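You operate a simulated robot arm through the tools that you are given. There is no shell and no other tool. Be economical: measure what you need, move in short steps, check, and stop when the job is done.

Carry out the task below with a simulated robot arm. There is one attempt and no reset: what you move stays moved.

TASK
Close the white beaker with the gold ribbed lid in the small dark press.
Fine: seat the beaker, seat the lid, press the black stub handle down with fingers clear and raise it again.
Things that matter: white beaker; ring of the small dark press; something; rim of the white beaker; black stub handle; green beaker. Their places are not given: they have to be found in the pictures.

Only the result counts: the job must be done as asked and must still hold three seconds after the hand-in. Knocking over, shifting, dropping, spilling or breaking anything else fails it. Lids that push on must go on centred and level and be pressed home; caps that screw on are set level and turned clockwise until they are tight.

THE ROBOT
A 7-joint arm with a two-finger parallel gripper, fixed in place. Base frame: the origin is at the foot of the arm, x ahead of it, y to its left, z up; the work surface is at about z = 0. Lengths are in m, angles in degrees, forces in N, time in s.
With the tool pointing down near the work surface it reaches from about 0.24 to 0.62 m from the base axis. Its first joint turns from -66.0 to 66.0 degrees. Payload 2.6 kg.
Tool frame: the origin (TCP) lies between the finger pads and is the grasp point; the fingertips stand 0.03 m ahead of it; z points along the fingers, y is the line along which they close. Largest opening 0.094 m; finger width 0.028, thickness 0.01; the body of the gripper, 0.05 by 0.096 m, starts 0.055 m behind the TCP.
Orientation is told as [roll, pitch, yaw] about the base's x, y, z axes, in that order, counted from this pose: with the fingers straight down and closing along the base's y, the tool's x points along the base's -x, its y along +y and its z along -z.

THE INTERFACE
- The arm moves only by the tool apply_moves. Its arguments are lists of equal length, an entry for each row: "slide": the shift along the tool's x, y, z in m, a list of three; "rot": the turn, a rotation vector about the tool's x, y, z in degrees, a list of three. In form: {"slide": [[x, y, z], ...], "rot": [[wx, wy, wz], ...]}. A call has 1 to 8 rows; each row is the pose to reach, as a shift and turn from the pose commanded when the call began, along the tool's axes at that moment. "hand" is the opening in per cent of the stroke, from 0 (shut) to 100 (fully open), set as the call begins (left out, the last holds). A row lasts 0.2 s, in which the tool goes at most 0.05 m and 8.6 degrees; a call with a longer step from one row to the next is refused whole, and so is a gripper value outside its range. A pose out of reach is approached as far as the arm can. The call stops where the force on the tool passes 90 N (or 10 N more than at its start, if that is more) or the arm is blocked; 0.2 s more then pass. Each finger travels about 0.072 m/s and halts on what it meets, pressing with about 34 N; the grip force reading is that of the motor and also rises with nothing between the fingers. The clock runs only during rows and for 0.2 s after the last one: add rows that repeat a pose to give the fingers time. It gives the time, the measured TCP pose, the force on the tool (base axes), the opening and the grip force at its end, in the units of the frame above (readings bear some noise).
- Cameras (640 x 400 px; columns grow to the right, rows downward): "scene" is fixed at [0.003, 0.4096, 0.5794]; the picture's right is [-0.97, -0.26, 0.00], its down [-0.12, 0.43, -0.89] and it looks along [0.23, -0.86, -0.45] (base axes); focal length 309 px, centre (320, 200). "wrist" rides on the gripper at [-0.037, 0, -0.058] in the tool frame; the picture's right is [0.00, -1.00, 0.00], its down [0.97, 0.00, -0.24] and it looks along [0.24, 0.00, 0.97] (tool axes); focal length 218 px, centre (320, 200).
- capture(camera): a new picture of that camera. The clock stands still meanwhile.
- probe_pixels(camera, pixels): for up to 12 pixels [column, row] of the newest picture of that camera ("zoom" is the newest enlarged one), the place [x, y, z] in the base frame of the surface seen there, good to about 0.003 m. The clock stands still meanwhile.
- enlarge(camera, box): a new picture of the part [left, top, right, bottom] of that camera's present view, enlarged. The clock stands still meanwhile.
- job_done(): hands the job in; it is judged then, once.

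Keep the steps short. Do not move on a guess: measure, check each grasp and each placing, and mend mistakes. In all there are 80 turns and 38 pictures (those below and enlarged ones count). Leave the gripper open and the arm clear of the work at the hand-in unless told otherwise, and finish with a single line.

The tools are called as name(argument=value, ...) on one line, values as JSON. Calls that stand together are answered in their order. apply_moves: Moves the arm, as the interface text tells. Its arguments: {"type":"object","properties":{"slide":{"type":"array"},"rot":{"type":"array"},"hand":{"type":"number"}},"required":["slide","rot"]} The other tools are called the same way: capture (camera) takes a picture; probe_pixels (camera, pixels) gives the place of the surface under pixels of a picture; enlarge (camera, box) takes an enlarged picture of a part of a camera's view; job_done () hands the job in.

At the start:

```text
time: 0.0
position: [0.2959, -0.2073, 0.4131]
orientation: [-0.1, 0.0, 0.1]
wrist_force: [-0.5, 0.6, -1.1]
opening: 0.0939
gripper_force: 0.0
```

scene: 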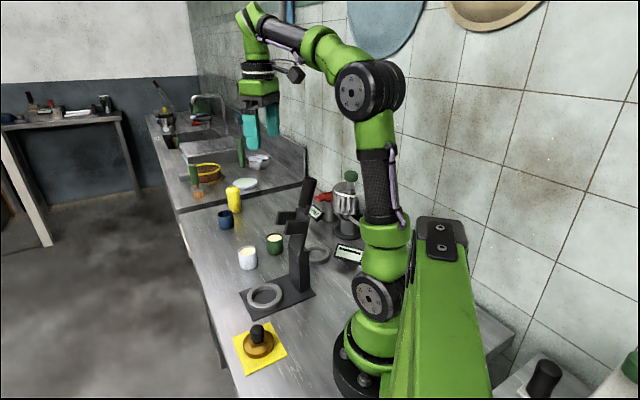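
wrist: 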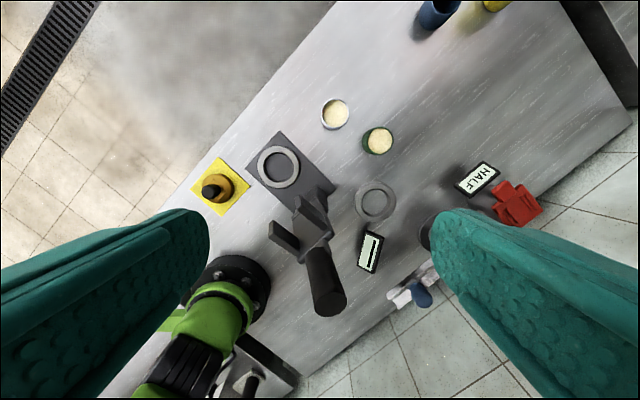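

I see the press, its ring, the white and green beakers and the gold lid on a yellow mat. I'll enlarge both views to find their places.

enlarge(camera="scene", box=[200, 170, 380, 390])

enlarge(camera="wrist", box=[170, 80, 490, 330])

probe_pixels(camera="wrist", pixels=[[336, 113], [278, 150], [278, 167], [212, 190], [378, 140], [330, 295], [375, 201], [295, 167], [262, 167], [225, 200], [312, 240], [283, 235]])

```text
1.82 times, centred on (290, 280) of scene
```

zoom: 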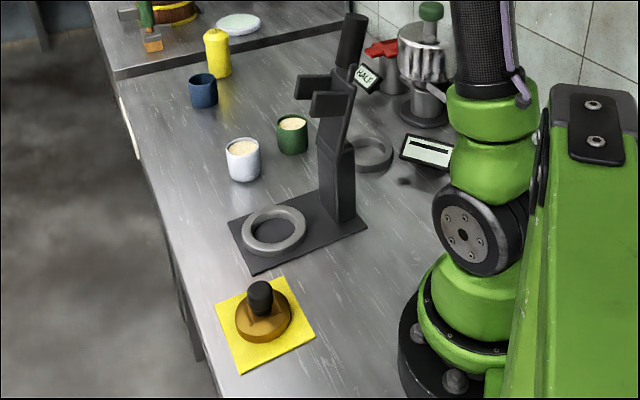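

```text
1.60 times, centred on (330, 205) of wrist
```

zoom: 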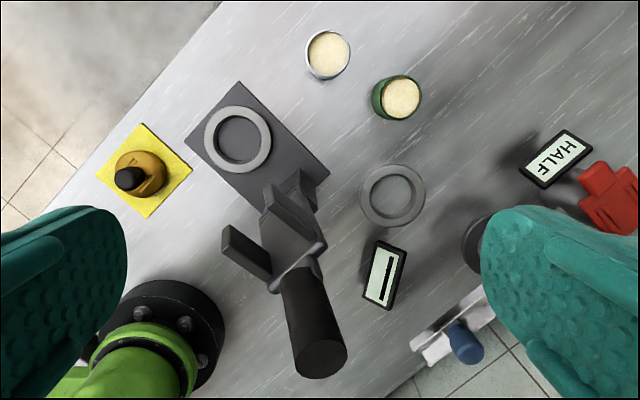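

```text
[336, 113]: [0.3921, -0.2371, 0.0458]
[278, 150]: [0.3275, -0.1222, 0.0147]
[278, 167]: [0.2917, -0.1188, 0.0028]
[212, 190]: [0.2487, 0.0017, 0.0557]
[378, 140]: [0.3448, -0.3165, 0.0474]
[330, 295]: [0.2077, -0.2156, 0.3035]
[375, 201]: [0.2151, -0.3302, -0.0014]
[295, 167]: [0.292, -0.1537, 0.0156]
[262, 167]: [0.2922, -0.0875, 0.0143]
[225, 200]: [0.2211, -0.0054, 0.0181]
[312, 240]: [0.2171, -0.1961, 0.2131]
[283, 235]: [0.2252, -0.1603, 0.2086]
```

I'll measure the press, the beaker and the lid through the scene camera.

probe_pixels(camera="scene", pixels=[[311, 181], [307, 192], [304, 211], [287, 215], [281, 217], [296, 228], [298, 269], [247, 248], [248, 262], [257, 332], [257, 345], [300, 250]])

probe_pixels(camera="wrist", pixels=[[322, 113], [349, 113], [336, 99], [336, 127], [310, 190], [300, 205], [297, 215], [318, 225], [322, 255], [335, 270], [275, 225], [296, 250]])

enlarge(camera="scene", box=[230, 170, 350, 245])

```text
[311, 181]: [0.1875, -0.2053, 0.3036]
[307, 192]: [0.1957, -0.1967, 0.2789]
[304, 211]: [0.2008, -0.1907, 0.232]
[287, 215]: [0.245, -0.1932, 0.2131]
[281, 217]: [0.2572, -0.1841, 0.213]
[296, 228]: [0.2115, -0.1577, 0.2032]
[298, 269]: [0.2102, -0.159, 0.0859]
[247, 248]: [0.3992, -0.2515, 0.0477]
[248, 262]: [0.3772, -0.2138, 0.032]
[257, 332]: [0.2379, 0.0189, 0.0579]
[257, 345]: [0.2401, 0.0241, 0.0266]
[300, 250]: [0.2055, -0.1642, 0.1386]
```

```text
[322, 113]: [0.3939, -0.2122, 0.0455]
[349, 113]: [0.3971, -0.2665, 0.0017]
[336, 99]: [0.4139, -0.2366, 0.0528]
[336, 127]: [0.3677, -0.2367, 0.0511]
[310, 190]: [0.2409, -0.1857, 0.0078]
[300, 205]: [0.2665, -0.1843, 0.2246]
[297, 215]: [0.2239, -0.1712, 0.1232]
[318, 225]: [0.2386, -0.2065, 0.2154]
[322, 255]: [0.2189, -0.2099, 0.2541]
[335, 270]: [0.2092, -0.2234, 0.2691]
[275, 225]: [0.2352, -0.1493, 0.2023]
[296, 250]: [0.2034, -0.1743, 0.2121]
```

```text
5.33 times, centred on (290, 208) of scene
```

zoom: 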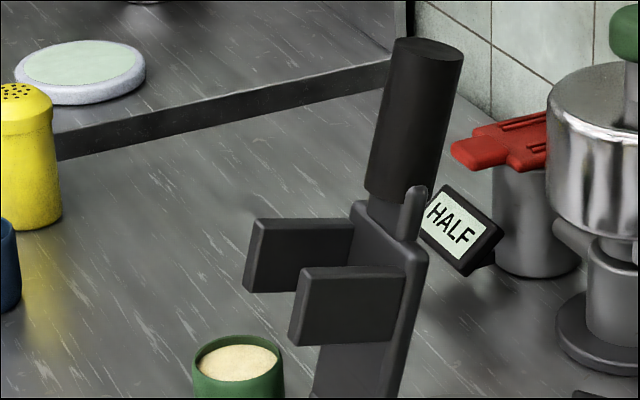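

The press arm is hinged low on the column, with fork plates and a handle above. I'll probe the base plate corners and ring edges for its direction, then check the lid.

probe_pixels(camera="wrist", pixels=[[279, 134], [247, 164], [333, 187], [259, 180], [265, 148], [278, 147], [278, 189], [257, 168], [299, 168], [278, 155], [278, 181], [300, 200]])

enlarge(camera="scene", box=[225, 265, 325, 380])

```text
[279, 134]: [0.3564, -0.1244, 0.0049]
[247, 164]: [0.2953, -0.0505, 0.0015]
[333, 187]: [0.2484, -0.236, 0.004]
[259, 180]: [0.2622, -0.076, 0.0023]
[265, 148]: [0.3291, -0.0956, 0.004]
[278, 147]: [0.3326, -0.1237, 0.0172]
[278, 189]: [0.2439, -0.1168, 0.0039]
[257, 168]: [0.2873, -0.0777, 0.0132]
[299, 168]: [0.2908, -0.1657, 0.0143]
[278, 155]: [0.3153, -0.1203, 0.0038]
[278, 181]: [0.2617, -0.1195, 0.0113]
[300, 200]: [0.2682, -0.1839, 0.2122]
```

```text
3.48 times, centred on (275, 322) of scene
```

zoom: 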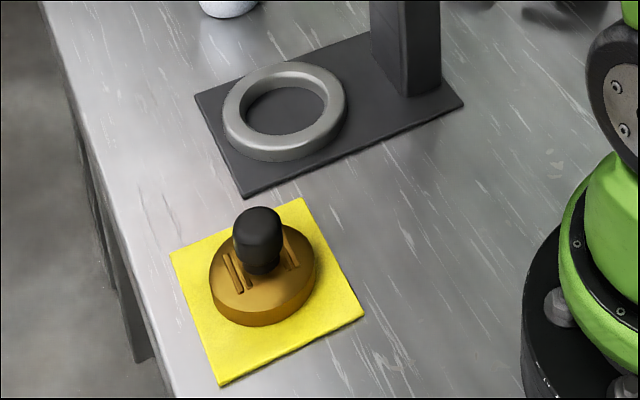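

The press points from column to ring at about 44° yaw. I'll move above the white beaker and turn the tool to match, so the camera faces away from the press.

apply_moves(slide=[[-0.016, -0.005, 0.03], [-0.032, -0.01, 0.06], [-0.048, -0.015, 0.09], [-0.064, -0.02, 0.12], [-0.08, -0.025, 0.15], [-0.095, -0.03, 0.18], [-0.095, -0.03, 0.18]], rot=[[0, 0, -7.4], [0, 0, -14.7], [0, 0, -22], [0, 0, -29.4], [0, 0, -36.7], [0, 0, -44], [0, 0, -44]], hand=100)

capture(camera="wrist")

```text
time: 1.6
position: [0.3926, -0.2362, 0.2315]
orientation: [0.0, -0.1, 44.1]
wrist_force: [0.3, -0.2, 0.5]
opening: 0.0939
gripper_force: 0.0
```

```text
31 pictures are left
```

wrist: 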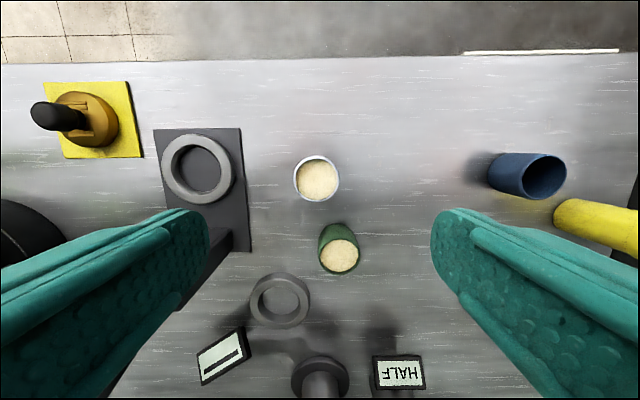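

probe_pixels(camera="wrist", pixels=[[295, 178], [338, 178], [317, 156], [317, 201], [316, 178], [164, 170], [233, 170], [198, 136], [198, 203], [178, 170], [220, 170], [60, 115]])

```text
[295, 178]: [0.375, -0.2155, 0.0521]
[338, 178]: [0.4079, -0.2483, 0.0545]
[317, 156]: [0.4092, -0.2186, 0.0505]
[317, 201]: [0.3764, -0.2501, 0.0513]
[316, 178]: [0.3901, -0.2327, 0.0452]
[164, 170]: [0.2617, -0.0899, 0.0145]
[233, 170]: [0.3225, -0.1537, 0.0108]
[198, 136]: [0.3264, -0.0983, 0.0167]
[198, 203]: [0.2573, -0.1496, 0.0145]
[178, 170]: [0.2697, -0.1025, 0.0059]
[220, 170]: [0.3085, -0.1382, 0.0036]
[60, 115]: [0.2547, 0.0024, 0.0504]
```

White beaker centre is about (0.392, -0.233), rim z 0.052, and ring centre about (0.292, -0.1225). I'll descend with TCP at z 0.052, so the fingertips stay above the ring height, then close.

apply_moves(slide=[[-0.0018, 0.0027, 0.04], [-0.0018, 0.0027, 0.08], [-0.0018, 0.0027, 0.12], [-0.0018, 0.0027, 0.15], [-0.0018, 0.0027, 0.17], [-0.0018, 0.0027, 0.1795], [-0.0018, 0.0027, 0.1795]], rot=[[0, 0, 0], [0, 0, 0], [0, 0, 0], [0, 0, 0], [0, 0, 0], [0, 0, 0], [0, 0, 0]])

capture(camera="wrist")

```text
time: 3.2
position: [0.3905, -0.2334, 0.0512]
orientation: [0.1, -0.1, 44.0]
wrist_force: [0.0, 0.4, 1.1]
opening: 0.0941
gripper_force: 0.1
```

```text
30 pictures are left
```

wrist: 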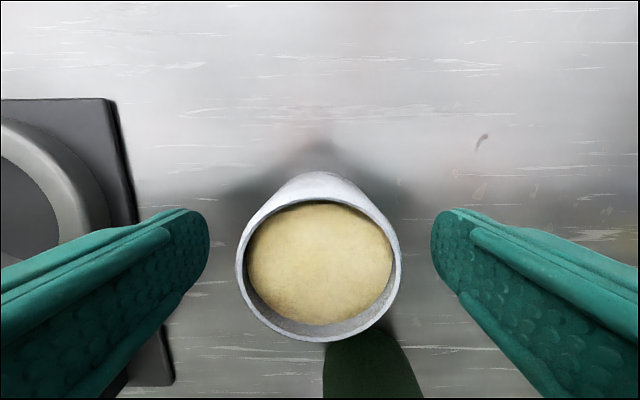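

The beaker is centred between the fingers (columns 237–402). I'll close now.

apply_moves(slide=[[0, 0, 0], [0, 0, 0], [0, 0, 0], [0, 0, 0]], rot=[[0, 0, 0], [0, 0, 0], [0, 0, 0], [0, 0, 0]], hand=30)

```text
time: 4.2
position: [0.3913, -0.2327, 0.0513]
orientation: [0.0, 0.0, 44.0]
wrist_force: [-0.1, -0.1, -0.1]
opening: 0.0505
gripper_force: 33.8
```

The grip holds at 0.0505. I'll lift gently by 0.06.

apply_moves(slide=[[0, 0, -0.01], [0, 0, -0.025], [0, 0, -0.04], [0, 0, -0.055], [0, 0, -0.06], [0, 0, -0.06]], rot=[[0, 0, 0], [0, 0, 0], [0, 0, 0], [0, 0, 0], [0, 0, 0], [0, 0, 0]])

capture(camera="wrist")

```text
time: 5.6
position: [0.3903, -0.2334, 0.113]
orientation: [0.0, -0.1, 44.0]
wrist_force: [0.6, -0.1, -1.6]
opening: 0.0508
gripper_force: 34.3
```

```text
29 pictures are left
```

wrist: 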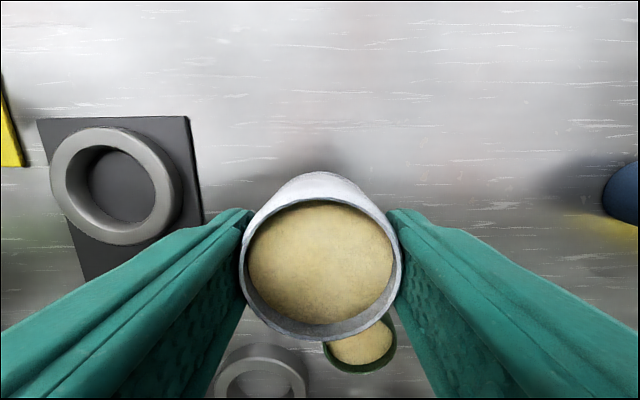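

The beaker hangs level. I'll probe its rim and the ring edges for the exact offset.

probe_pixels(camera="wrist", pixels=[[242, 262], [398, 262], [320, 337], [320, 202], [52, 185], [180, 185], [112, 130], [112, 242], [90, 185], [155, 185], [120, 150], [120, 220]])

enlarge(camera="wrist", box=[20, 90, 240, 260])

```text
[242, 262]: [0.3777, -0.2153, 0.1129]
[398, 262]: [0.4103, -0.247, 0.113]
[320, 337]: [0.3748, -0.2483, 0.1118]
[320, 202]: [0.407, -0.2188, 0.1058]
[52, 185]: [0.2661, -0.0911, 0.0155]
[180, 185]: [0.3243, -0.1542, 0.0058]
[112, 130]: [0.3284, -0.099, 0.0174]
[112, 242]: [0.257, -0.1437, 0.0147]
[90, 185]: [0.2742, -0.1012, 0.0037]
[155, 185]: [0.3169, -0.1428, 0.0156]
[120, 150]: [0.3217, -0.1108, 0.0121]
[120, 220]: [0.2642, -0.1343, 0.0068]
```

```text
2.35 times, centred on (130, 175) of wrist
```

zoom: 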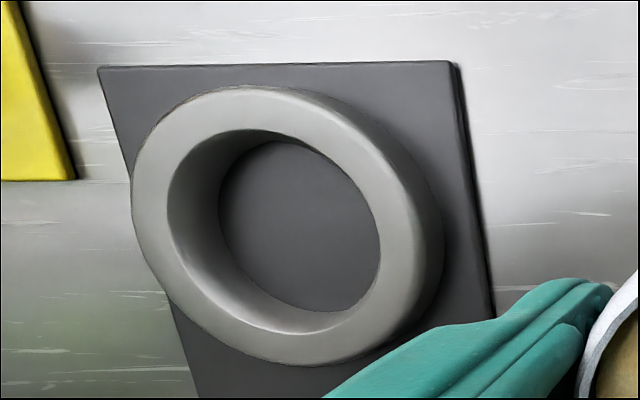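

Grip is centred. The ring bore is about 0.064 wide with its centre near (0.2925, -0.1205). I'll travel over it at the present height.

apply_moves(slide=[[-0.001, 0.02, 0], [-0.003, 0.05, 0], [-0.005, 0.08, 0], [-0.006, 0.11, 0], [-0.007, 0.135, 0], [-0.0074, 0.1494, 0], [-0.0074, 0.1494, 0]], rot=[[0, 0, 0], [0, 0, 0], [0, 0, 0], [0, 0, 0], [0, 0, 0], [0, 0, 0], [0, 0, 0]])

capture(camera="wrist")

enlarge(camera="scene", box=[200, 170, 380, 340])

```text
time: 6.6
position: [0.333, -0.1637, 0.1145]
orientation: [-2.7, 0.3, 47.8]
wrist_force: [5.7, -4.9, -2.6]
opening: 0.0509
gripper_force: 33.8
stopped in row 5: the force on the tool passed its limit (the readings are from after the stop); the commanded pose is now the measured one
```

```text
27 pictures are left
```

wrist: 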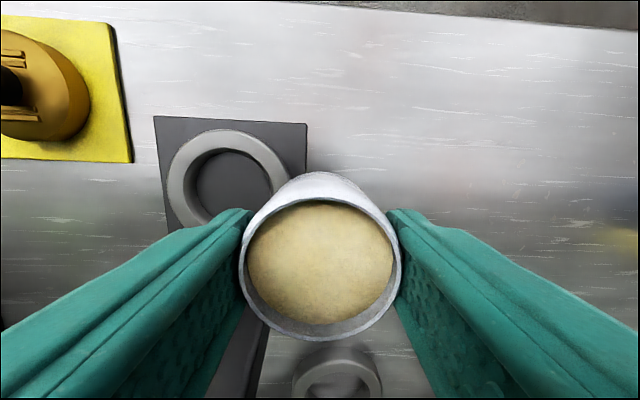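

```text
2.35 times, centred on (290, 255) of scene
```

zoom: 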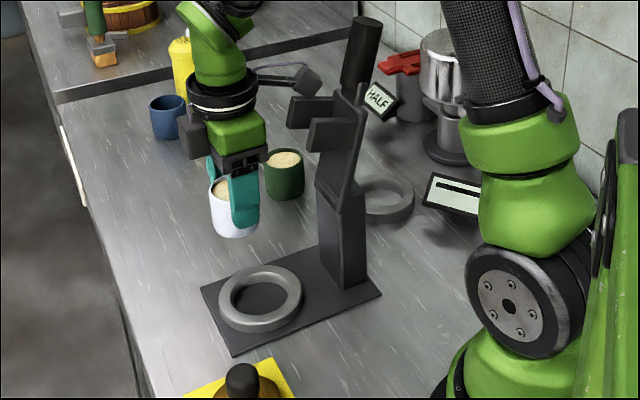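

The move stopped: the arm's rear side bracket (zoom pixel ~(305,78)) touched the fork plate of the press. The press looks unmoved and the beaker is still held. I'll back off the way I came and level the tool.

apply_moves(slide=[[0, -0.015, 0], [0, -0.035, 0], [-0.005, -0.055, 0], [-0.01, -0.07, 0], [-0.01, -0.07, 0]], rot=[[0, 0, 0], [-1.3, 0, 0], [-2.7, 0.3, 0], [-2.7, 0.3, 0], [-2.7, 0.3, 0]])

enlarge(camera="scene", box=[200, 150, 380, 320])

```text
time: 7.8
position: [0.3916, -0.2046, 0.1186]
orientation: [0.2, 0.5, 47.5]
wrist_force: [0.3, -0.1, -1.0]
opening: 0.0509
gripper_force: 34.1
```

```text
2.35 times, centred on (290, 235) of scene
```

zoom: 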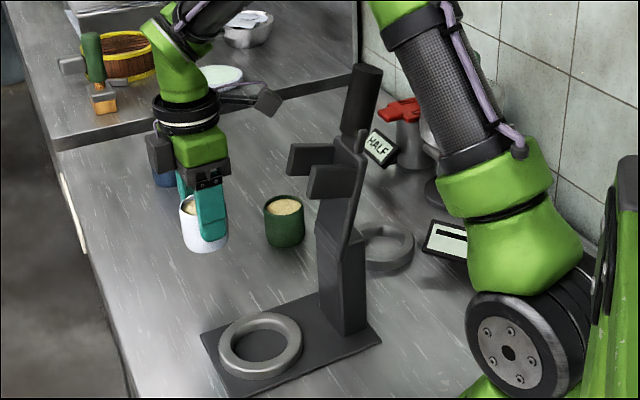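

The press looks unchanged. I'll verify with probes and measure the bracket.

probe_pixels(camera="zoom", pixels=[[268, 100], [235, 97], [330, 183], [295, 158], [360, 97], [345, 290], [185, 110], [165, 145], [205, 185]])

```text
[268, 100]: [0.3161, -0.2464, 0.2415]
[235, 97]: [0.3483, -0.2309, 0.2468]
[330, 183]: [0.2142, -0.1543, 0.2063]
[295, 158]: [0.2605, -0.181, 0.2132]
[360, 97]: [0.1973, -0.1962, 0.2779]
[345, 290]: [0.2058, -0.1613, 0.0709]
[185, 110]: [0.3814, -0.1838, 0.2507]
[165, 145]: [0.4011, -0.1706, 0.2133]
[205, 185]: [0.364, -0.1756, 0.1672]
```

The press is unchanged. The bracket reaches about 0.1 m along tool +x, 0.125 above the TCP, so I'll use yaw -46 to point it sideways. I'll raise and back away, then turn.

apply_moves(slide=[[-0.01, -0.01, -0.03], [-0.02, -0.022, -0.06], [-0.02, -0.022, -0.09], [-0.02, -0.022, -0.1], [-0.02, -0.022, -0.1], [-0.02, -0.022, -0.1], [-0.02, -0.022, -0.1], [-0.02, -0.022, -0.1]], rot=[[0, 0, 0], [0, 0, 0], [0, 0, 8], [0, 0, 16], [0, 0, 24], [0, 0, 32], [0, 0, 40], [0, 0, 48]])

apply_moves(slide=[[0, 0, 0], [0, 0, 0], [0, 0, 0], [0, 0, 0], [0, 0, 0], [0, 0, 0], [0, 0, 0]], rot=[[0, 0, 8], [0, 0, 16], [0, 0, 24], [0, 0, 32], [0, 0, 40], [0, 0, 45.5], [0, 0, 45.5]])

```text
time: 9.6
position: [0.4211, -0.2033, 0.217]
orientation: [-0.2, 0.5, -0.6]
wrist_force: [-0.7, -0.2, -1.6]
opening: 0.0507
gripper_force: 34.3
```

```text
time: 11.2
position: [0.4203, -0.2026, 0.217]
orientation: [-0.5, 0.3, -46.1]
wrist_force: [-0.5, -1.1, -0.8]
opening: 0.051
gripper_force: 33.8
```

I'll move toward the ring, stopping 0.06 short, at lower height, and look.

apply_moves(slide=[[0.02, -0.008, 0.0], [0.04, -0.017, 0.02], [0.06, -0.025, 0.05], [0.08, -0.034, 0.07], [0.0878, -0.0348, 0.085], [0.0878, -0.0348, 0.085]], rot=[[-0.5, -0.3, 0], [-0.5, -0.3, 0], [-0.5, -0.3, 0], [-0.5, -0.3, 0], [-0.5, -0.3, 0], [-0.5, -0.3, 0]])

capture(camera="wrist")

```text
time: 12.6
position: [0.3335, -0.1642, 0.1335]
orientation: [0.0, -0.1, -46.0]
wrist_force: [-0.2, -0.3, -0.8]
opening: 0.0508
gripper_force: 34.3
```

```text
24 pictures are left
```

wrist: 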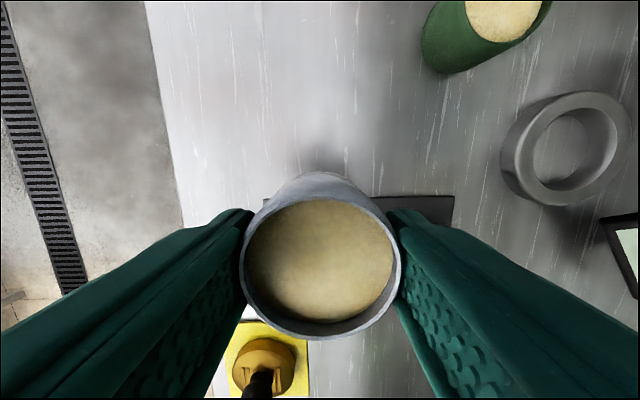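

Ring is hidden behind the beaker. I'll go over the measured centre and down to z 0.095, then check with the scene camera.

apply_moves(slide=[[0.02, 0, 0.0], [0.04, 0.0005, 0.0], [0.0599, 0.0009, 0.01], [0.0599, 0.0009, 0.03], [0.0599, 0.0009, 0.038], [0.0599, 0.0009, 0.038]], rot=[[0, 0, 0], [0, 0, 0], [0, 0, 0], [0, 0, 0], [0, 0, 0], [0, 0, 0]])

enlarge(camera="scene", box=[210, 200, 330, 330])

```text
time: 14.0
position: [0.2923, -0.1209, 0.0949]
orientation: [0.0, -0.2, -46.1]
wrist_force: [1.4, -0.8, -0.8]
opening: 0.0504
gripper_force: 33.6
```

```text
3.08 times, centred on (270, 265) of scene
```

zoom: 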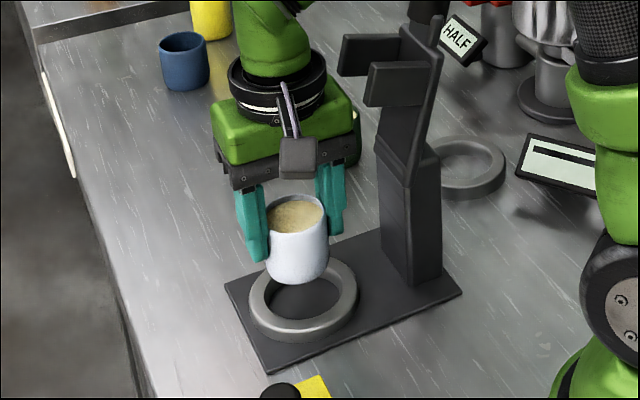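

I'll probe this view to compare the beaker with the ring.

probe_pixels(camera="zoom", pixels=[[256, 290], [352, 288], [303, 326], [280, 322], [330, 318], [345, 305], [262, 308], [298, 228], [298, 255], [298, 278], [272, 240], [325, 240]])

```text
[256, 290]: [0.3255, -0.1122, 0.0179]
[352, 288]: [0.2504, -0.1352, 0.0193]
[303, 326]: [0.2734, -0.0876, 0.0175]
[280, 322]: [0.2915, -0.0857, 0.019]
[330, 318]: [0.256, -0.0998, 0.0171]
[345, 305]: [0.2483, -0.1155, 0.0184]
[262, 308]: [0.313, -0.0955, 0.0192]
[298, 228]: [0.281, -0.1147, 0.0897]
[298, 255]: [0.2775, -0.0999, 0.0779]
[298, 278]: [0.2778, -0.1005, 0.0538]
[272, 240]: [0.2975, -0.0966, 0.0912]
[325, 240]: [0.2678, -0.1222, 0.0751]
```

Ring and beaker centres agree within about 1–2 mm. I'll shift -1.4 mm along tool y and lower slowly.

apply_moves(slide=[[0, -0.0014, 0.01], [0, -0.0014, 0.02], [0, -0.0014, 0.03], [0, -0.0014, 0.035], [0, -0.0014, 0.037], [0, -0.0014, 0.038]], rot=[[0, 0, 0], [0, 0, 0], [0, 0, 0], [0, 0, 0], [0, 0, 0], [0, 0, 0]])

```text
time: 15.4
position: [0.2916, -0.122, 0.0574]
orientation: [0.0, -0.2, -46.1]
wrist_force: [-2.6, 2.2, -0.6]
opening: 0.0504
gripper_force: 34.2
```

apply_moves(slide=[[0, 0, 0.001], [0, 0, 0.002], [0, 0, 0.003], [0, 0, 0.003]], rot=[[0, 0, 0], [0, 0, 0], [0, 0, 0], [0, 0, 0]])

enlarge(camera="scene", box=[210, 200, 330, 330])

```text
time: 16.4
position: [0.2931, -0.1201, 0.055]
orientation: [-0.1, -0.1, -46.0]
wrist_force: [-3.3, 4.5, -0.7]
opening: 0.0508
gripper_force: 33.6
```

```text
3.08 times, centred on (270, 265) of scene
```

zoom: 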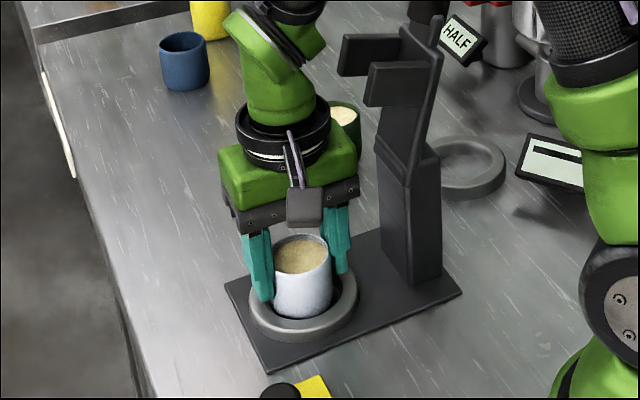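

The sideways force (-3, 4.5) says the beaker touches the ring on the far side from the scene camera. I'll ease 2 mm along tool +x and read.

apply_moves(slide=[[0.001, 0, 0], [0.002, 0, 0], [0.002, 0, 0]], rot=[[0, 0, 0], [0, 0, 0], [0, 0, 0]])

```text
time: 17.2
position: [0.2899, -0.1205, 0.0535]
orientation: [0.1, -0.2, -46.1]
wrist_force: [-0.4, 0.2, -1.2]
opening: 0.0508
gripper_force: 33.5
```

Force is gone. I'll lower a little more to find the floor.

apply_moves(slide=[[0.0005, 0, 0.001], [0.0005, 0, 0.002], [0.0005, 0, 0.003], [0.0005, 0, 0.003]], rot=[[0, 0, 0], [0, 0, 0], [0, 0, 0], [0, 0, 0]])

```text
time: 18.2
position: [0.2916, -0.1195, 0.0512]
orientation: [0.1, -0.3, -46.1]
wrist_force: [-8.7, 2.8, 31.2]
opening: 0.0506
gripper_force: 34.3
```

The floor is reached (31 N). I'll relieve it by 2 mm with a small sideways correction, then open the fingers.

apply_moves(slide=[[0.001, -0.0005, -0.001], [0.001, -0.0005, -0.002], [0.001, -0.0005, -0.002]], rot=[[0, 0, 0], [0, 0, 0], [0, 0, 0]])

apply_moves(slide=[[0, 0, 0], [0, 0, 0], [0, 0, 0]], rot=[[0, 0, 0], [0, 0, 0], [0, 0, 0]], hand=80)

capture(camera="wrist")

enlarge(camera="scene", box=[210, 230, 330, 330])

```text
time: 19.0
position: [0.2908, -0.1199, 0.0521]
orientation: [0.0, -0.1, -46.1]
wrist_force: [-0.3, 0.2, -0.8]
opening: 0.0505
gripper_force: 33.9
```

```text
time: 19.8
position: [0.2897, -0.1185, 0.052]
orientation: [0.0, -0.2, -46.0]
wrist_force: [-0.5, -0.1, 0.4]
opening: 0.0753
gripper_force: 0.0
```

```text
21 pictures are left
```

wrist: 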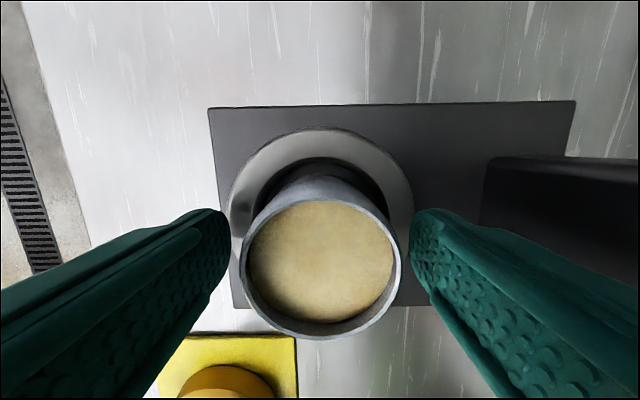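

```text
4.00 times, centred on (270, 280) of scene
```

zoom: 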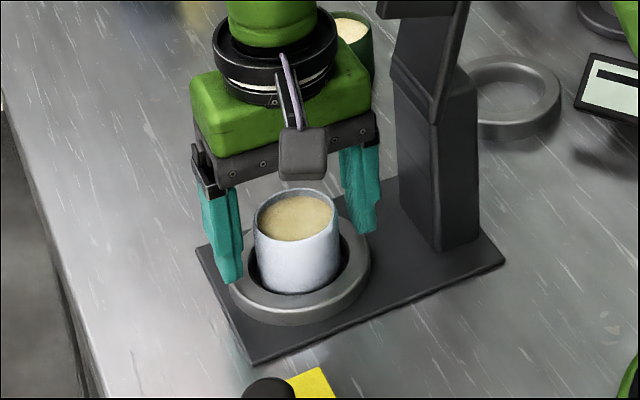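

Beaker stands in the ring. I'll raise straight up clear and look down.

apply_moves(slide=[[0, 0, -0.01], [0, 0, -0.03], [-0.01, 0, -0.06], [-0.03, 0, -0.1], [-0.04, 0, -0.14], [-0.04, 0, -0.14]], rot=[[0, 0, 0], [0, 0, 0], [0, 0, 0], [0, 0, 0], [0, 0, 0], [0, 0, 0]])

enlarge(camera="wrist", box=[220, 150, 480, 330])

```text
time: 21.2
position: [0.3173, -0.1478, 0.1936]
orientation: [0.0, -0.2, -46.0]
wrist_force: [-0.3, 1.2, 1.3]
opening: 0.0745
gripper_force: 0.1
```

```text
2.22 times, centred on (350, 240) of wrist
```

zoom: 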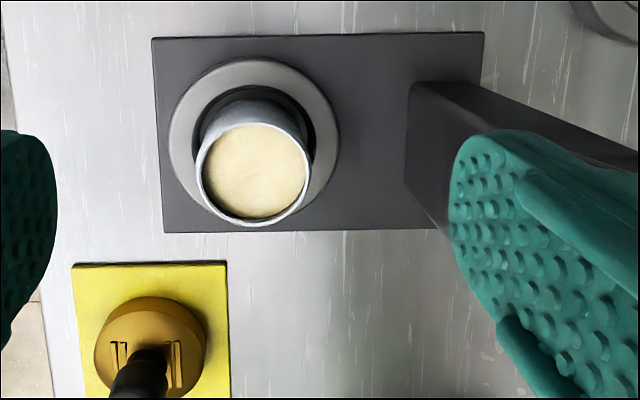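

I'll check level and centring from the scene side with probes.

enlarge(camera="scene", box=[235, 255, 295, 320])

probe_pixels(camera="wrist", pixels=[[295, 228], [345, 228], [320, 207], [320, 250], [284, 214], [357, 214], [320, 180], [285, 225], [300, 187], [340, 187]])

```text
6.15 times, centred on (265, 288) of scene
```

zoom: 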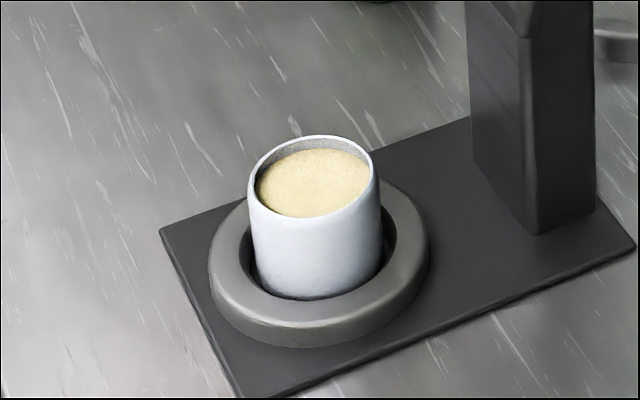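

```text
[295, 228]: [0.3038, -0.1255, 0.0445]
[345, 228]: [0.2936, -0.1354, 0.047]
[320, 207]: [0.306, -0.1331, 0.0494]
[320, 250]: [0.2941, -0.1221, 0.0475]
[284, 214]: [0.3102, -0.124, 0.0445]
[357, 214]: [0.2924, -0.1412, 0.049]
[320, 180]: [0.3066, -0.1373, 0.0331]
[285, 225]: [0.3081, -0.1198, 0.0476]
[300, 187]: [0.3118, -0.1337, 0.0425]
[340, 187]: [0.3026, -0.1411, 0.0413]
```

probe_pixels(camera="zoom", pixels=[[249, 195], [250, 245], [380, 200], [381, 240], [318, 225], [318, 275], [320, 318], [218, 260], [420, 245], [398, 198], [245, 295], [395, 290]])

```text
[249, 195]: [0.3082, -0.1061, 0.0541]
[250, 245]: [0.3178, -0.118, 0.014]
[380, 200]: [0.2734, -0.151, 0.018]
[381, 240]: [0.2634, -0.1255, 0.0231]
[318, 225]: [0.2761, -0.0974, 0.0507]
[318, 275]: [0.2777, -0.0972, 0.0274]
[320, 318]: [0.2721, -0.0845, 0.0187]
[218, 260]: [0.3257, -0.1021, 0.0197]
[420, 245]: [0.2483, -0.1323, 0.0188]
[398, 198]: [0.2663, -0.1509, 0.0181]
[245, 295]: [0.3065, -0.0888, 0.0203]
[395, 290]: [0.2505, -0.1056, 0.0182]
```

The beaker stands level in the ring, centred within about 2–3 mm, with clearance all round. Next I'll move toward the lid and look at it.

apply_moves(slide=[[0.01, 0.015, 0], [0.03, 0.03, 0], [0.055, 0.04, 0], [0.08, 0.048, 0], [0.1, 0.048, 0], [0.1, 0.048, 0]], rot=[[0, 0, 0], [0, 0, 0], [0, 0, 0], [0, 0, 0], [0, 0, 0], [0, 0, 0]])

enlarge(camera="wrist", box=[160, 100, 480, 300])

```text
time: 22.6
position: [0.2826, -0.0424, 0.1919]
orientation: [-0.1, -0.2, -46.0]
wrist_force: [-0.1, 0.0, -0.6]
opening: 0.0751
gripper_force: 0.1
```

```text
2.00 times, centred on (320, 200) of wrist
```

zoom: 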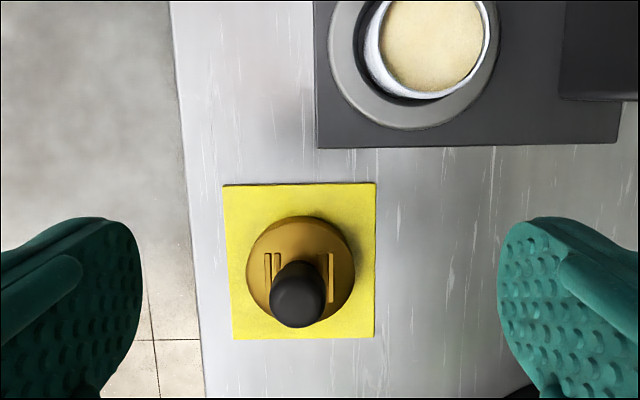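

probe_pixels(camera="zoom", pixels=[[250, 265], [351, 265], [300, 219], [300, 335], [298, 310], [298, 290], [273, 295], [323, 295], [340, 295], [255, 240], [345, 240], [298, 270]])

```text
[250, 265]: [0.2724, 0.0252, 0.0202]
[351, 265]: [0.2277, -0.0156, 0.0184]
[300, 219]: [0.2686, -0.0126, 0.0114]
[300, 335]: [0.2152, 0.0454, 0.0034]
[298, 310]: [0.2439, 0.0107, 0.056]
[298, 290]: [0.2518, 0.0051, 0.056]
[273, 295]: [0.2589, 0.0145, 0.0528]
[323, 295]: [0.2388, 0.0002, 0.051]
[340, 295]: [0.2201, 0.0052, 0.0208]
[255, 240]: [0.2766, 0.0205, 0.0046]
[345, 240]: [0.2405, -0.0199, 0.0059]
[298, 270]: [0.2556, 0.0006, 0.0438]
```

Lid knob centre is about (0.2486, 0.0085), top z 0.057, with the disc top at z 0.02. I'll go above it and descend to TCP z 0.054.

apply_moves(slide=[[0.03, 0.006, 0], [0.0602, 0.011, 0], [0.0602, 0.011, 0.04], [0.0602, 0.011, 0.08], [0.0602, 0.011, 0.11], [0.0602, 0.011, 0.13], [0.0602, 0.011, 0.1379], [0.0602, 0.011, 0.1379]], rot=[[0, 0, 0], [0, 0, 0], [0, 0, 0], [0, 0, 0], [0, 0, 0], [0, 0, 0], [0, 0, 0], [0, 0, 0]])

capture(camera="wrist")

```text
time: 24.4
position: [0.2487, 0.0082, 0.0547]
orientation: [0.0, -0.2, -46.2]
wrist_force: [0.0, -0.2, 0.1]
opening: 0.0752
gripper_force: 0.0
```

```text
16 pictures are left
```

wrist: 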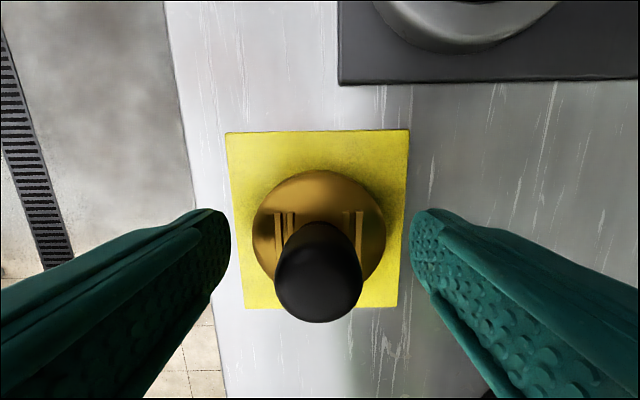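

Knob is centred between the fingers. Closing.

apply_moves(slide=[[0, 0, 0], [0, 0, 0], [0, 0, 0], [0, 0, 0], [0, 0, 0]], rot=[[0, 0, 0], [0, 0, 0], [0, 0, 0], [0, 0, 0], [0, 0, 0]], hand=5)

apply_moves(slide=[[0, 0, -0.01], [0, 0, -0.03], [0, 0, -0.06], [0, 0, -0.09], [0, 0, -0.09]], rot=[[0, 0, 0], [0, 0, 0], [0, 0, 0], [0, 0, 0], [0, 0, 0]])

capture(camera="wrist")

```text
time: 25.6
position: [0.2494, 0.0072, 0.0561]
orientation: [0.0, -0.2, -46.0]
wrist_force: [0.5, 0.0, 1.5]
opening: 0.0279
gripper_force: 34.2
```

```text
time: 26.8
position: [0.2492, 0.0072, 0.146]
orientation: [0.0, -0.2, -46.1]
wrist_force: [-0.3, -0.6, -0.5]
opening: 0.0278
gripper_force: 33.6
```

```text
15 pictures are left
```

wrist: 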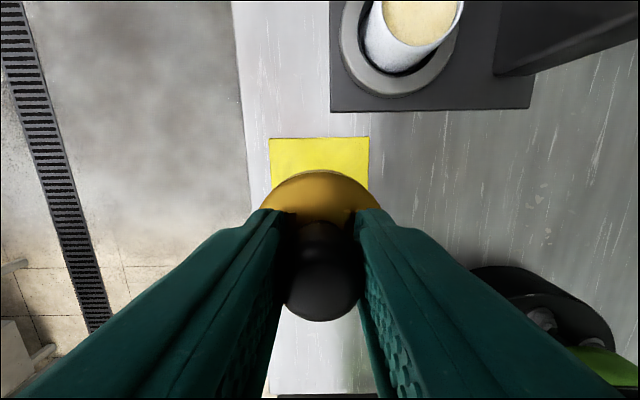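

The lid is held well (opening 0.028). I'll carry it to above the beaker, staying high.

apply_moves(slide=[[-0.02, -0.01, 0], [-0.045, -0.022, 0], [-0.07, -0.035, 0], [-0.095, -0.047, 0], [-0.112, -0.055, 0], [-0.1194, -0.0588, 0], [-0.1194, -0.0588, 0.015], [-0.1194, -0.0588, 0.015]], rot=[[0, 0, 0], [0, 0, 0], [0, 0, 0], [0, 0, 0], [0, 0, 0], [0, 0, 0], [0, 0, 0], [0, 0, 0]])

enlarge(camera="scene", box=[220, 230, 310, 320])

```text
time: 28.6
position: [0.2895, -0.118, 0.1289]
orientation: [0.0, -0.2, -46.2]
wrist_force: [0.6, -0.5, -0.5]
opening: 0.0277
gripper_force: 34.1
```

```text
4.44 times, centred on (265, 275) of scene
```

zoom: 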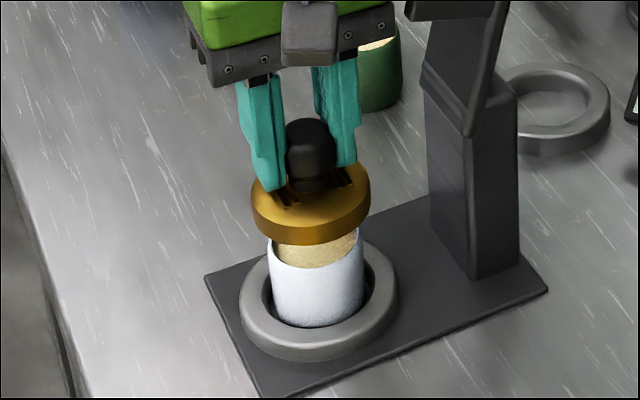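

Laterally the lid matches the beaker. I'll probe for the depth alignment and level.

probe_pixels(camera="zoom", pixels=[[312, 230], [280, 224], [345, 224], [256, 210], [366, 205], [316, 285], [290, 285], [345, 285], [316, 305], [312, 210], [272, 195], [355, 190]])

```text
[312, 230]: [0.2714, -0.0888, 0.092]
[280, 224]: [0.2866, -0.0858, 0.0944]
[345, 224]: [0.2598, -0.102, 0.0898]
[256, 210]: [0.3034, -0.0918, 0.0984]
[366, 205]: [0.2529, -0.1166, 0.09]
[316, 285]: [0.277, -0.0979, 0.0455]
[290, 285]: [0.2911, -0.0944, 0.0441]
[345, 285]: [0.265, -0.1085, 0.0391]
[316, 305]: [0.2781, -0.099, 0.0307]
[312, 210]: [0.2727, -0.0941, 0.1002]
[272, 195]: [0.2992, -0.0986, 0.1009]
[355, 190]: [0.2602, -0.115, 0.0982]
```

Probes put the lid about 3–5 mm too far along tool +x relative to the beaker. I'll shift -3.5 mm and lower to just above the rim, then check again.

apply_moves(slide=[[-0.0035, 0.0003, 0], [-0.0035, 0.0003, 0.01], [-0.0035, 0.0003, 0.02], [-0.0035, 0.0003, 0.02]], rot=[[0, 0, 0], [0, 0, 0], [0, 0, 0], [0, 0, 0]])

enlarge(camera="scene", box=[235, 250, 295, 310])

```text
time: 29.6
position: [0.2918, -0.1203, 0.1087]
orientation: [0.0, -0.3, -46.1]
wrist_force: [0.4, 0.7, 0.2]
opening: 0.0274
gripper_force: 34.1
```

```text
6.67 times, centred on (265, 280) of scene
```

zoom: 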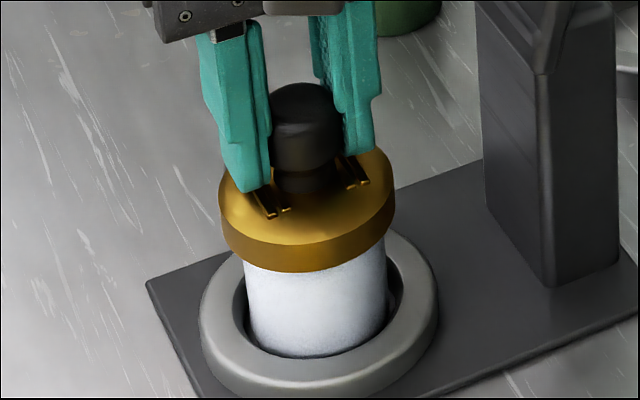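

probe_pixels(camera="zoom", pixels=[[310, 258], [270, 252], [350, 252], [232, 232], [386, 222], [316, 290], [280, 290], [355, 290], [316, 320], [258, 300], [375, 300], [310, 225]])

```text
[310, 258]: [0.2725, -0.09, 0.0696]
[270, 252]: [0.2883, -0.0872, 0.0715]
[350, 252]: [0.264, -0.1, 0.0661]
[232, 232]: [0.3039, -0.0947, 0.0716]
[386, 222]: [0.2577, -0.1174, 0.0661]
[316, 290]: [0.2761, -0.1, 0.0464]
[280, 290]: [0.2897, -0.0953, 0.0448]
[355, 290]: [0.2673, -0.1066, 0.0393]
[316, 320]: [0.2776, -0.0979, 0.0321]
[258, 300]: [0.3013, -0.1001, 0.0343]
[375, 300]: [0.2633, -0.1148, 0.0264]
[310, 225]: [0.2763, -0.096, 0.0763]
```

Lid is within about 1.5–2 mm of the beaker axis. I'll trim tool x -1.3 mm and y -0.8 mm and lower 6 mm gently.

apply_moves(slide=[[-0.0013, -0.0008, 0.001], [-0.0013, -0.0008, 0.003], [-0.0013, -0.0008, 0.005], [-0.0013, -0.0008, 0.006], [-0.0013, -0.0008, 0.006]], rot=[[0, 0, 0], [0, 0, 0], [0, 0, 0], [0, 0, 0], [0, 0, 0]])

```text
time: 30.8
position: [0.2925, -0.1229, 0.1028]
orientation: [0.0, -0.1, -46.0]
wrist_force: [-0.5, -0.4, 0.3]
opening: 0.0275
gripper_force: 33.3
```

apply_moves(slide=[[0, 0, 0.001], [0, 0, 0.002], [0, 0, 0.003], [0, 0, 0.003]], rot=[[0, 0, 0], [0, 0, 0], [0, 0, 0], [0, 0, 0]])

enlarge(camera="scene", box=[235, 250, 295, 310])

```text
time: 31.8
position: [0.2917, -0.1226, 0.1013]
orientation: [0.0, -0.2, -46.0]
wrist_force: [-0.1, 0.4, -0.5]
opening: 0.0275
gripper_force: 33.7
```

```text
6.67 times, centred on (265, 280) of scene
```

zoom: 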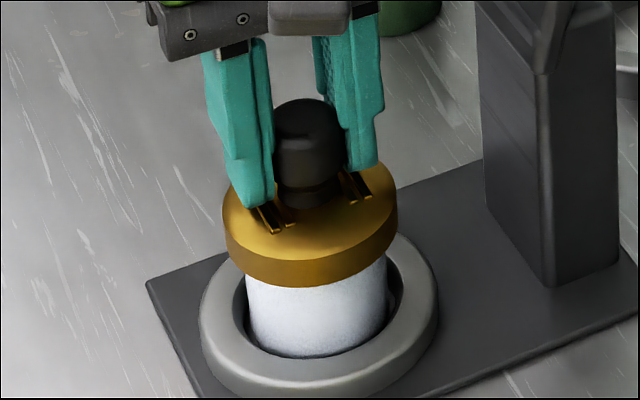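

Lateral alignment is good. Continuing down in 1 mm steps.

apply_moves(slide=[[0, 0, 0.001], [0, 0, 0.002], [0, 0, 0.003], [0, 0, 0.003]], rot=[[0, 0, 0], [0, 0, 0], [0, 0, 0], [0, 0, 0]])

```text
time: 32.8
position: [0.2916, -0.1228, 0.0977]
orientation: [-0.1, 0.0, -46.0]
wrist_force: [0.1, 0.0, -0.8]
opening: 0.0272
gripper_force: 33.9
```

apply_moves(slide=[[0, 0, 0.001], [0, 0, 0.002], [0, 0, 0.003], [0, 0, 0.003]], rot=[[0, 0, 0], [0, 0, 0], [0, 0, 0], [0, 0, 0]])

```text
time: 33.8
position: [0.2928, -0.1223, 0.0953]
orientation: [0.0, -0.1, -46.1]
wrist_force: [-0.1, 0.1, -1.0]
opening: 0.0273
gripper_force: 34.2
```

No contact yet; the skirt seems to be passing over the rim. Continue.

apply_moves(slide=[[0, 0, 0.001], [0, 0, 0.002], [0, 0, 0.003], [0, 0, 0.003]], rot=[[0, 0, 0], [0, 0, 0], [0, 0, 0], [0, 0, 0]])

enlarge(camera="scene", box=[235, 250, 295, 310])

```text
time: 34.8
position: [0.2927, -0.1234, 0.0914]
orientation: [0.2, -0.3, -46.1]
wrist_force: [-4.8, 2.7, 24.0]
opening: 0.0274
gripper_force: 34.0
```

```text
6.67 times, centred on (265, 280) of scene
```

zoom: 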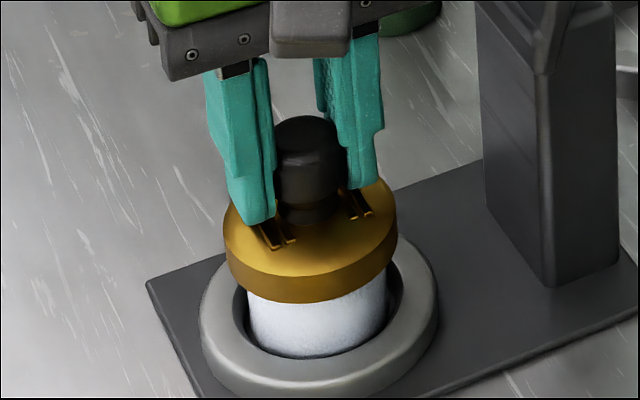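

Contact: 24 N with the lid level and its skirt over the rim. I'll relieve 1.5 mm, ease 0.8 mm along +x, then open.

apply_moves(slide=[[0.0008, 0, -0.001], [0.0008, 0, -0.0015], [0.0008, 0, -0.0015]], rot=[[0, 0, 0], [0, 0, 0], [0, 0, 0]])

apply_moves(slide=[[0, 0, 0], [0, 0, 0], [0, 0, 0], [0, 0, 0]], rot=[[0, 0, 0], [0, 0, 0], [0, 0, 0], [0, 0, 0]], hand=65)

apply_moves(slide=[[0, 0, -0.01], [0, 0, -0.03], [0, 0, -0.06], [0, 0, -0.09], [0, 0, -0.1], [0, 0, -0.1]], rot=[[0, 0, 0], [0, 0, 0], [0, 0, 0], [0, 0, 0], [0, 0, 0], [0, 0, 0]])

enlarge(camera="scene", box=[230, 170, 330, 310])

```text
time: 35.6
position: [0.2913, -0.122, 0.0925]
orientation: [0.0, -0.2, -46.0]
wrist_force: [0.2, -0.5, 2.0]
opening: 0.0273
gripper_force: 33.8
```

```text
time: 36.6
position: [0.2914, -0.1215, 0.0933]
orientation: [0.0, -0.2, -46.1]
wrist_force: [-0.3, 0.6, 0.0]
opening: 0.061
gripper_force: 0.0
```

```text
time: 38.0
position: [0.2915, -0.1218, 0.194]
orientation: [0.0, -0.3, -46.0]
wrist_force: [-0.4, 0.5, 0.8]
opening: 0.0609
gripper_force: 0.1
```

```text
2.86 times, centred on (280, 240) of scene
```

zoom: 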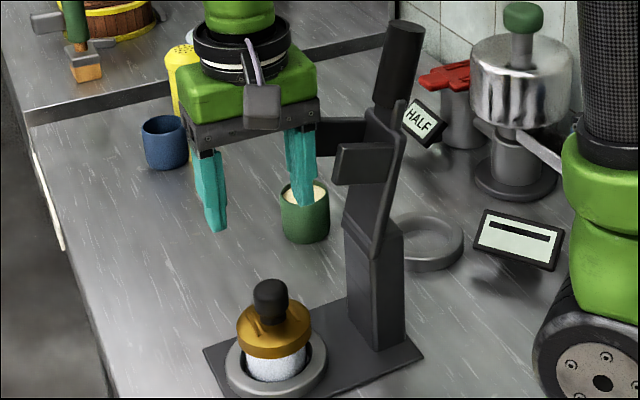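

The lid sits level. Now I'll measure the lever arm, its pivot and handle.

probe_pixels(camera="zoom", pixels=[[381, 250], [384, 235], [388, 190], [395, 130], [375, 310], [350, 240], [405, 28], [398, 60], [392, 95], [340, 165], [362, 165], [272, 290]])

enlarge(camera="scene", box=[270, 175, 330, 275])

```text
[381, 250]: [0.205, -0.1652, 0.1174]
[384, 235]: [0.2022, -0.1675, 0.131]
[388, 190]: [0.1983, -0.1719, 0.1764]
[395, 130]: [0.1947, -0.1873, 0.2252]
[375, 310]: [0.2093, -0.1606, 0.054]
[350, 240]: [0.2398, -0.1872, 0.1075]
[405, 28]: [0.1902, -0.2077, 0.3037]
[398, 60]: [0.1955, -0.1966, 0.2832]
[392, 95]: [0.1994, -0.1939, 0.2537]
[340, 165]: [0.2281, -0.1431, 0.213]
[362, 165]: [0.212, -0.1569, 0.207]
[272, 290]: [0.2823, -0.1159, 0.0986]
```

```text
4.00 times, centred on (300, 225) of scene
```

zoom: 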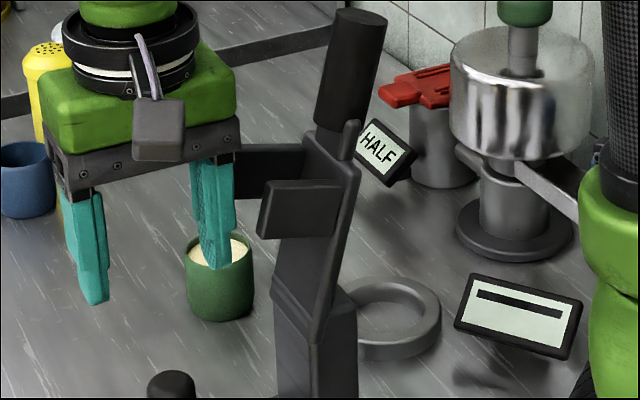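

The pivot is about s = -0.097 behind the ring and z 0.115, and the handle is 0.19 long, tilted back 10°. I'll raise high and turn the tool back to yaw 44 to straddle the handle across its swing plane.

apply_moves(slide=[[0, 0, -0.045], [0, 0, -0.09], [0, 0, -0.135], [0, 0, -0.175], [0, 0, -0.205], [0, 0, -0.205], [0, 0, -0.205], [0, 0, -0.205]], rot=[[0, 0, 0], [0, 0, 0], [0, 0, -8], [0, 0, -16], [0, 0, -24], [0, 0, -32], [0, 0, -40], [0, 0, -48]], hand=70)

apply_moves(slide=[[0, 0, 0], [0, 0, 0], [0, 0, 0], [0, 0, 0], [0, 0, 0], [0, 0, 0], [0, 0, 0]], rot=[[0, 0, -8], [0, 0, -16], [0, 0, -24], [0, 0, -32], [0, 0, -40], [0, 0, -42], [0, 0, -42]])

```text
time: 39.8
position: [0.2903, -0.1218, 0.3985]
orientation: [0.0, -0.2, 2.1]
wrist_force: [0.0, 0.6, 0.6]
opening: 0.0658
gripper_force: 0.1
```

```text
time: 41.4
position: [0.29, -0.1215, 0.3985]
orientation: [-0.2, 0.0, 44.0]
wrist_force: [-0.2, 0.7, 0.0]
opening: 0.066
gripper_force: 0.0
```

Now over the handle, staying high, and look.

apply_moves(slide=[[0.03, 0, 0], [0.06, 0, 0], [0.09, 0, 0], [0.115, -0.001, 0], [0.1268, -0.001, 0], [0.1268, -0.001, 0]], rot=[[0, 0, 0], [0, 0, 0], [0, 0, 0], [0, 0, 0], [0, 0, 0], [0, 0, 0]])

capture(camera="wrist")

```text
time: 42.8
position: [0.199, -0.2092, 0.3977]
orientation: [0.0, 0.0, 44.0]
wrist_force: [-0.2, 0.3, -0.5]
opening: 0.0657
gripper_force: 0.1
```

```text
8 pictures are left
```

wrist: 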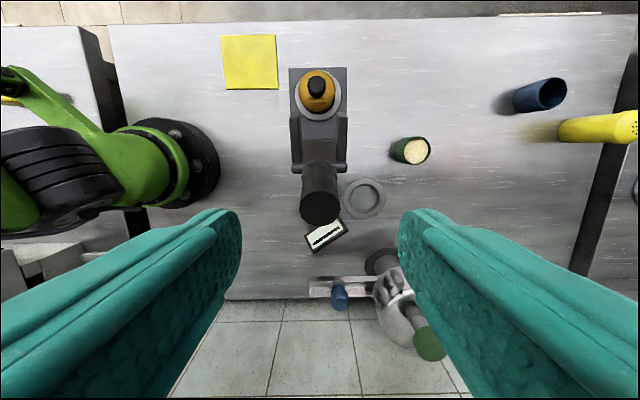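

The handle end is at (320,208), centred. Descending around it to z 0.284, then gripping.

apply_moves(slide=[[0.002, 0, 0.04], [0.002, 0, 0.075], [0.002, 0, 0.1], [0.002, 0, 0.1137], [0.002, 0, 0.1137]], rot=[[0, 0, 0], [0, 0, 0], [0, 0, 0], [0, 0, 0], [0, 0, 0]])

apply_moves(slide=[[0, 0, 0], [0, 0, 0], [0, 0, 0], [0, 0, 0], [0, 0, 0]], rot=[[0, 0, 0], [0, 0, 0], [0, 0, 0], [0, 0, 0], [0, 0, 0]], hand=10)

```text
time: 44.0
position: [0.1998, -0.2112, 0.2836]
orientation: [-0.2, 0.0, 43.9]
wrist_force: [0.1, -1.7, 1.0]
opening: 0.0658
gripper_force: 0.0
```

```text
time: 45.2
position: [0.1996, -0.2112, 0.2843]
orientation: [-0.1, 0.1, 43.9]
wrist_force: [0.0, -0.2, -2.7]
opening: 0.0337
gripper_force: 45.2
```

Handle gripped (0.0337). I'll begin the swing forward along the arc about the pivot, in small steps.

apply_moves(slide=[[-0.013, 0, -0.002], [-0.026, 0, -0.0029], [-0.038, 0, -0.0028], [-0.05, 0, -0.0021], [-0.05, 0, -0.0021]], rot=[[0, 0, 0], [0, 0, 0], [0, 0, 0], [0, 0, 0], [0, 0, 0]])

```text
time: 46.4
position: [0.2348, -0.1754, 0.2855]
orientation: [0.1, 0.0, 43.9]
wrist_force: [-30.6, 18.1, 0.6]
opening: 0.031
gripper_force: 44.8
```

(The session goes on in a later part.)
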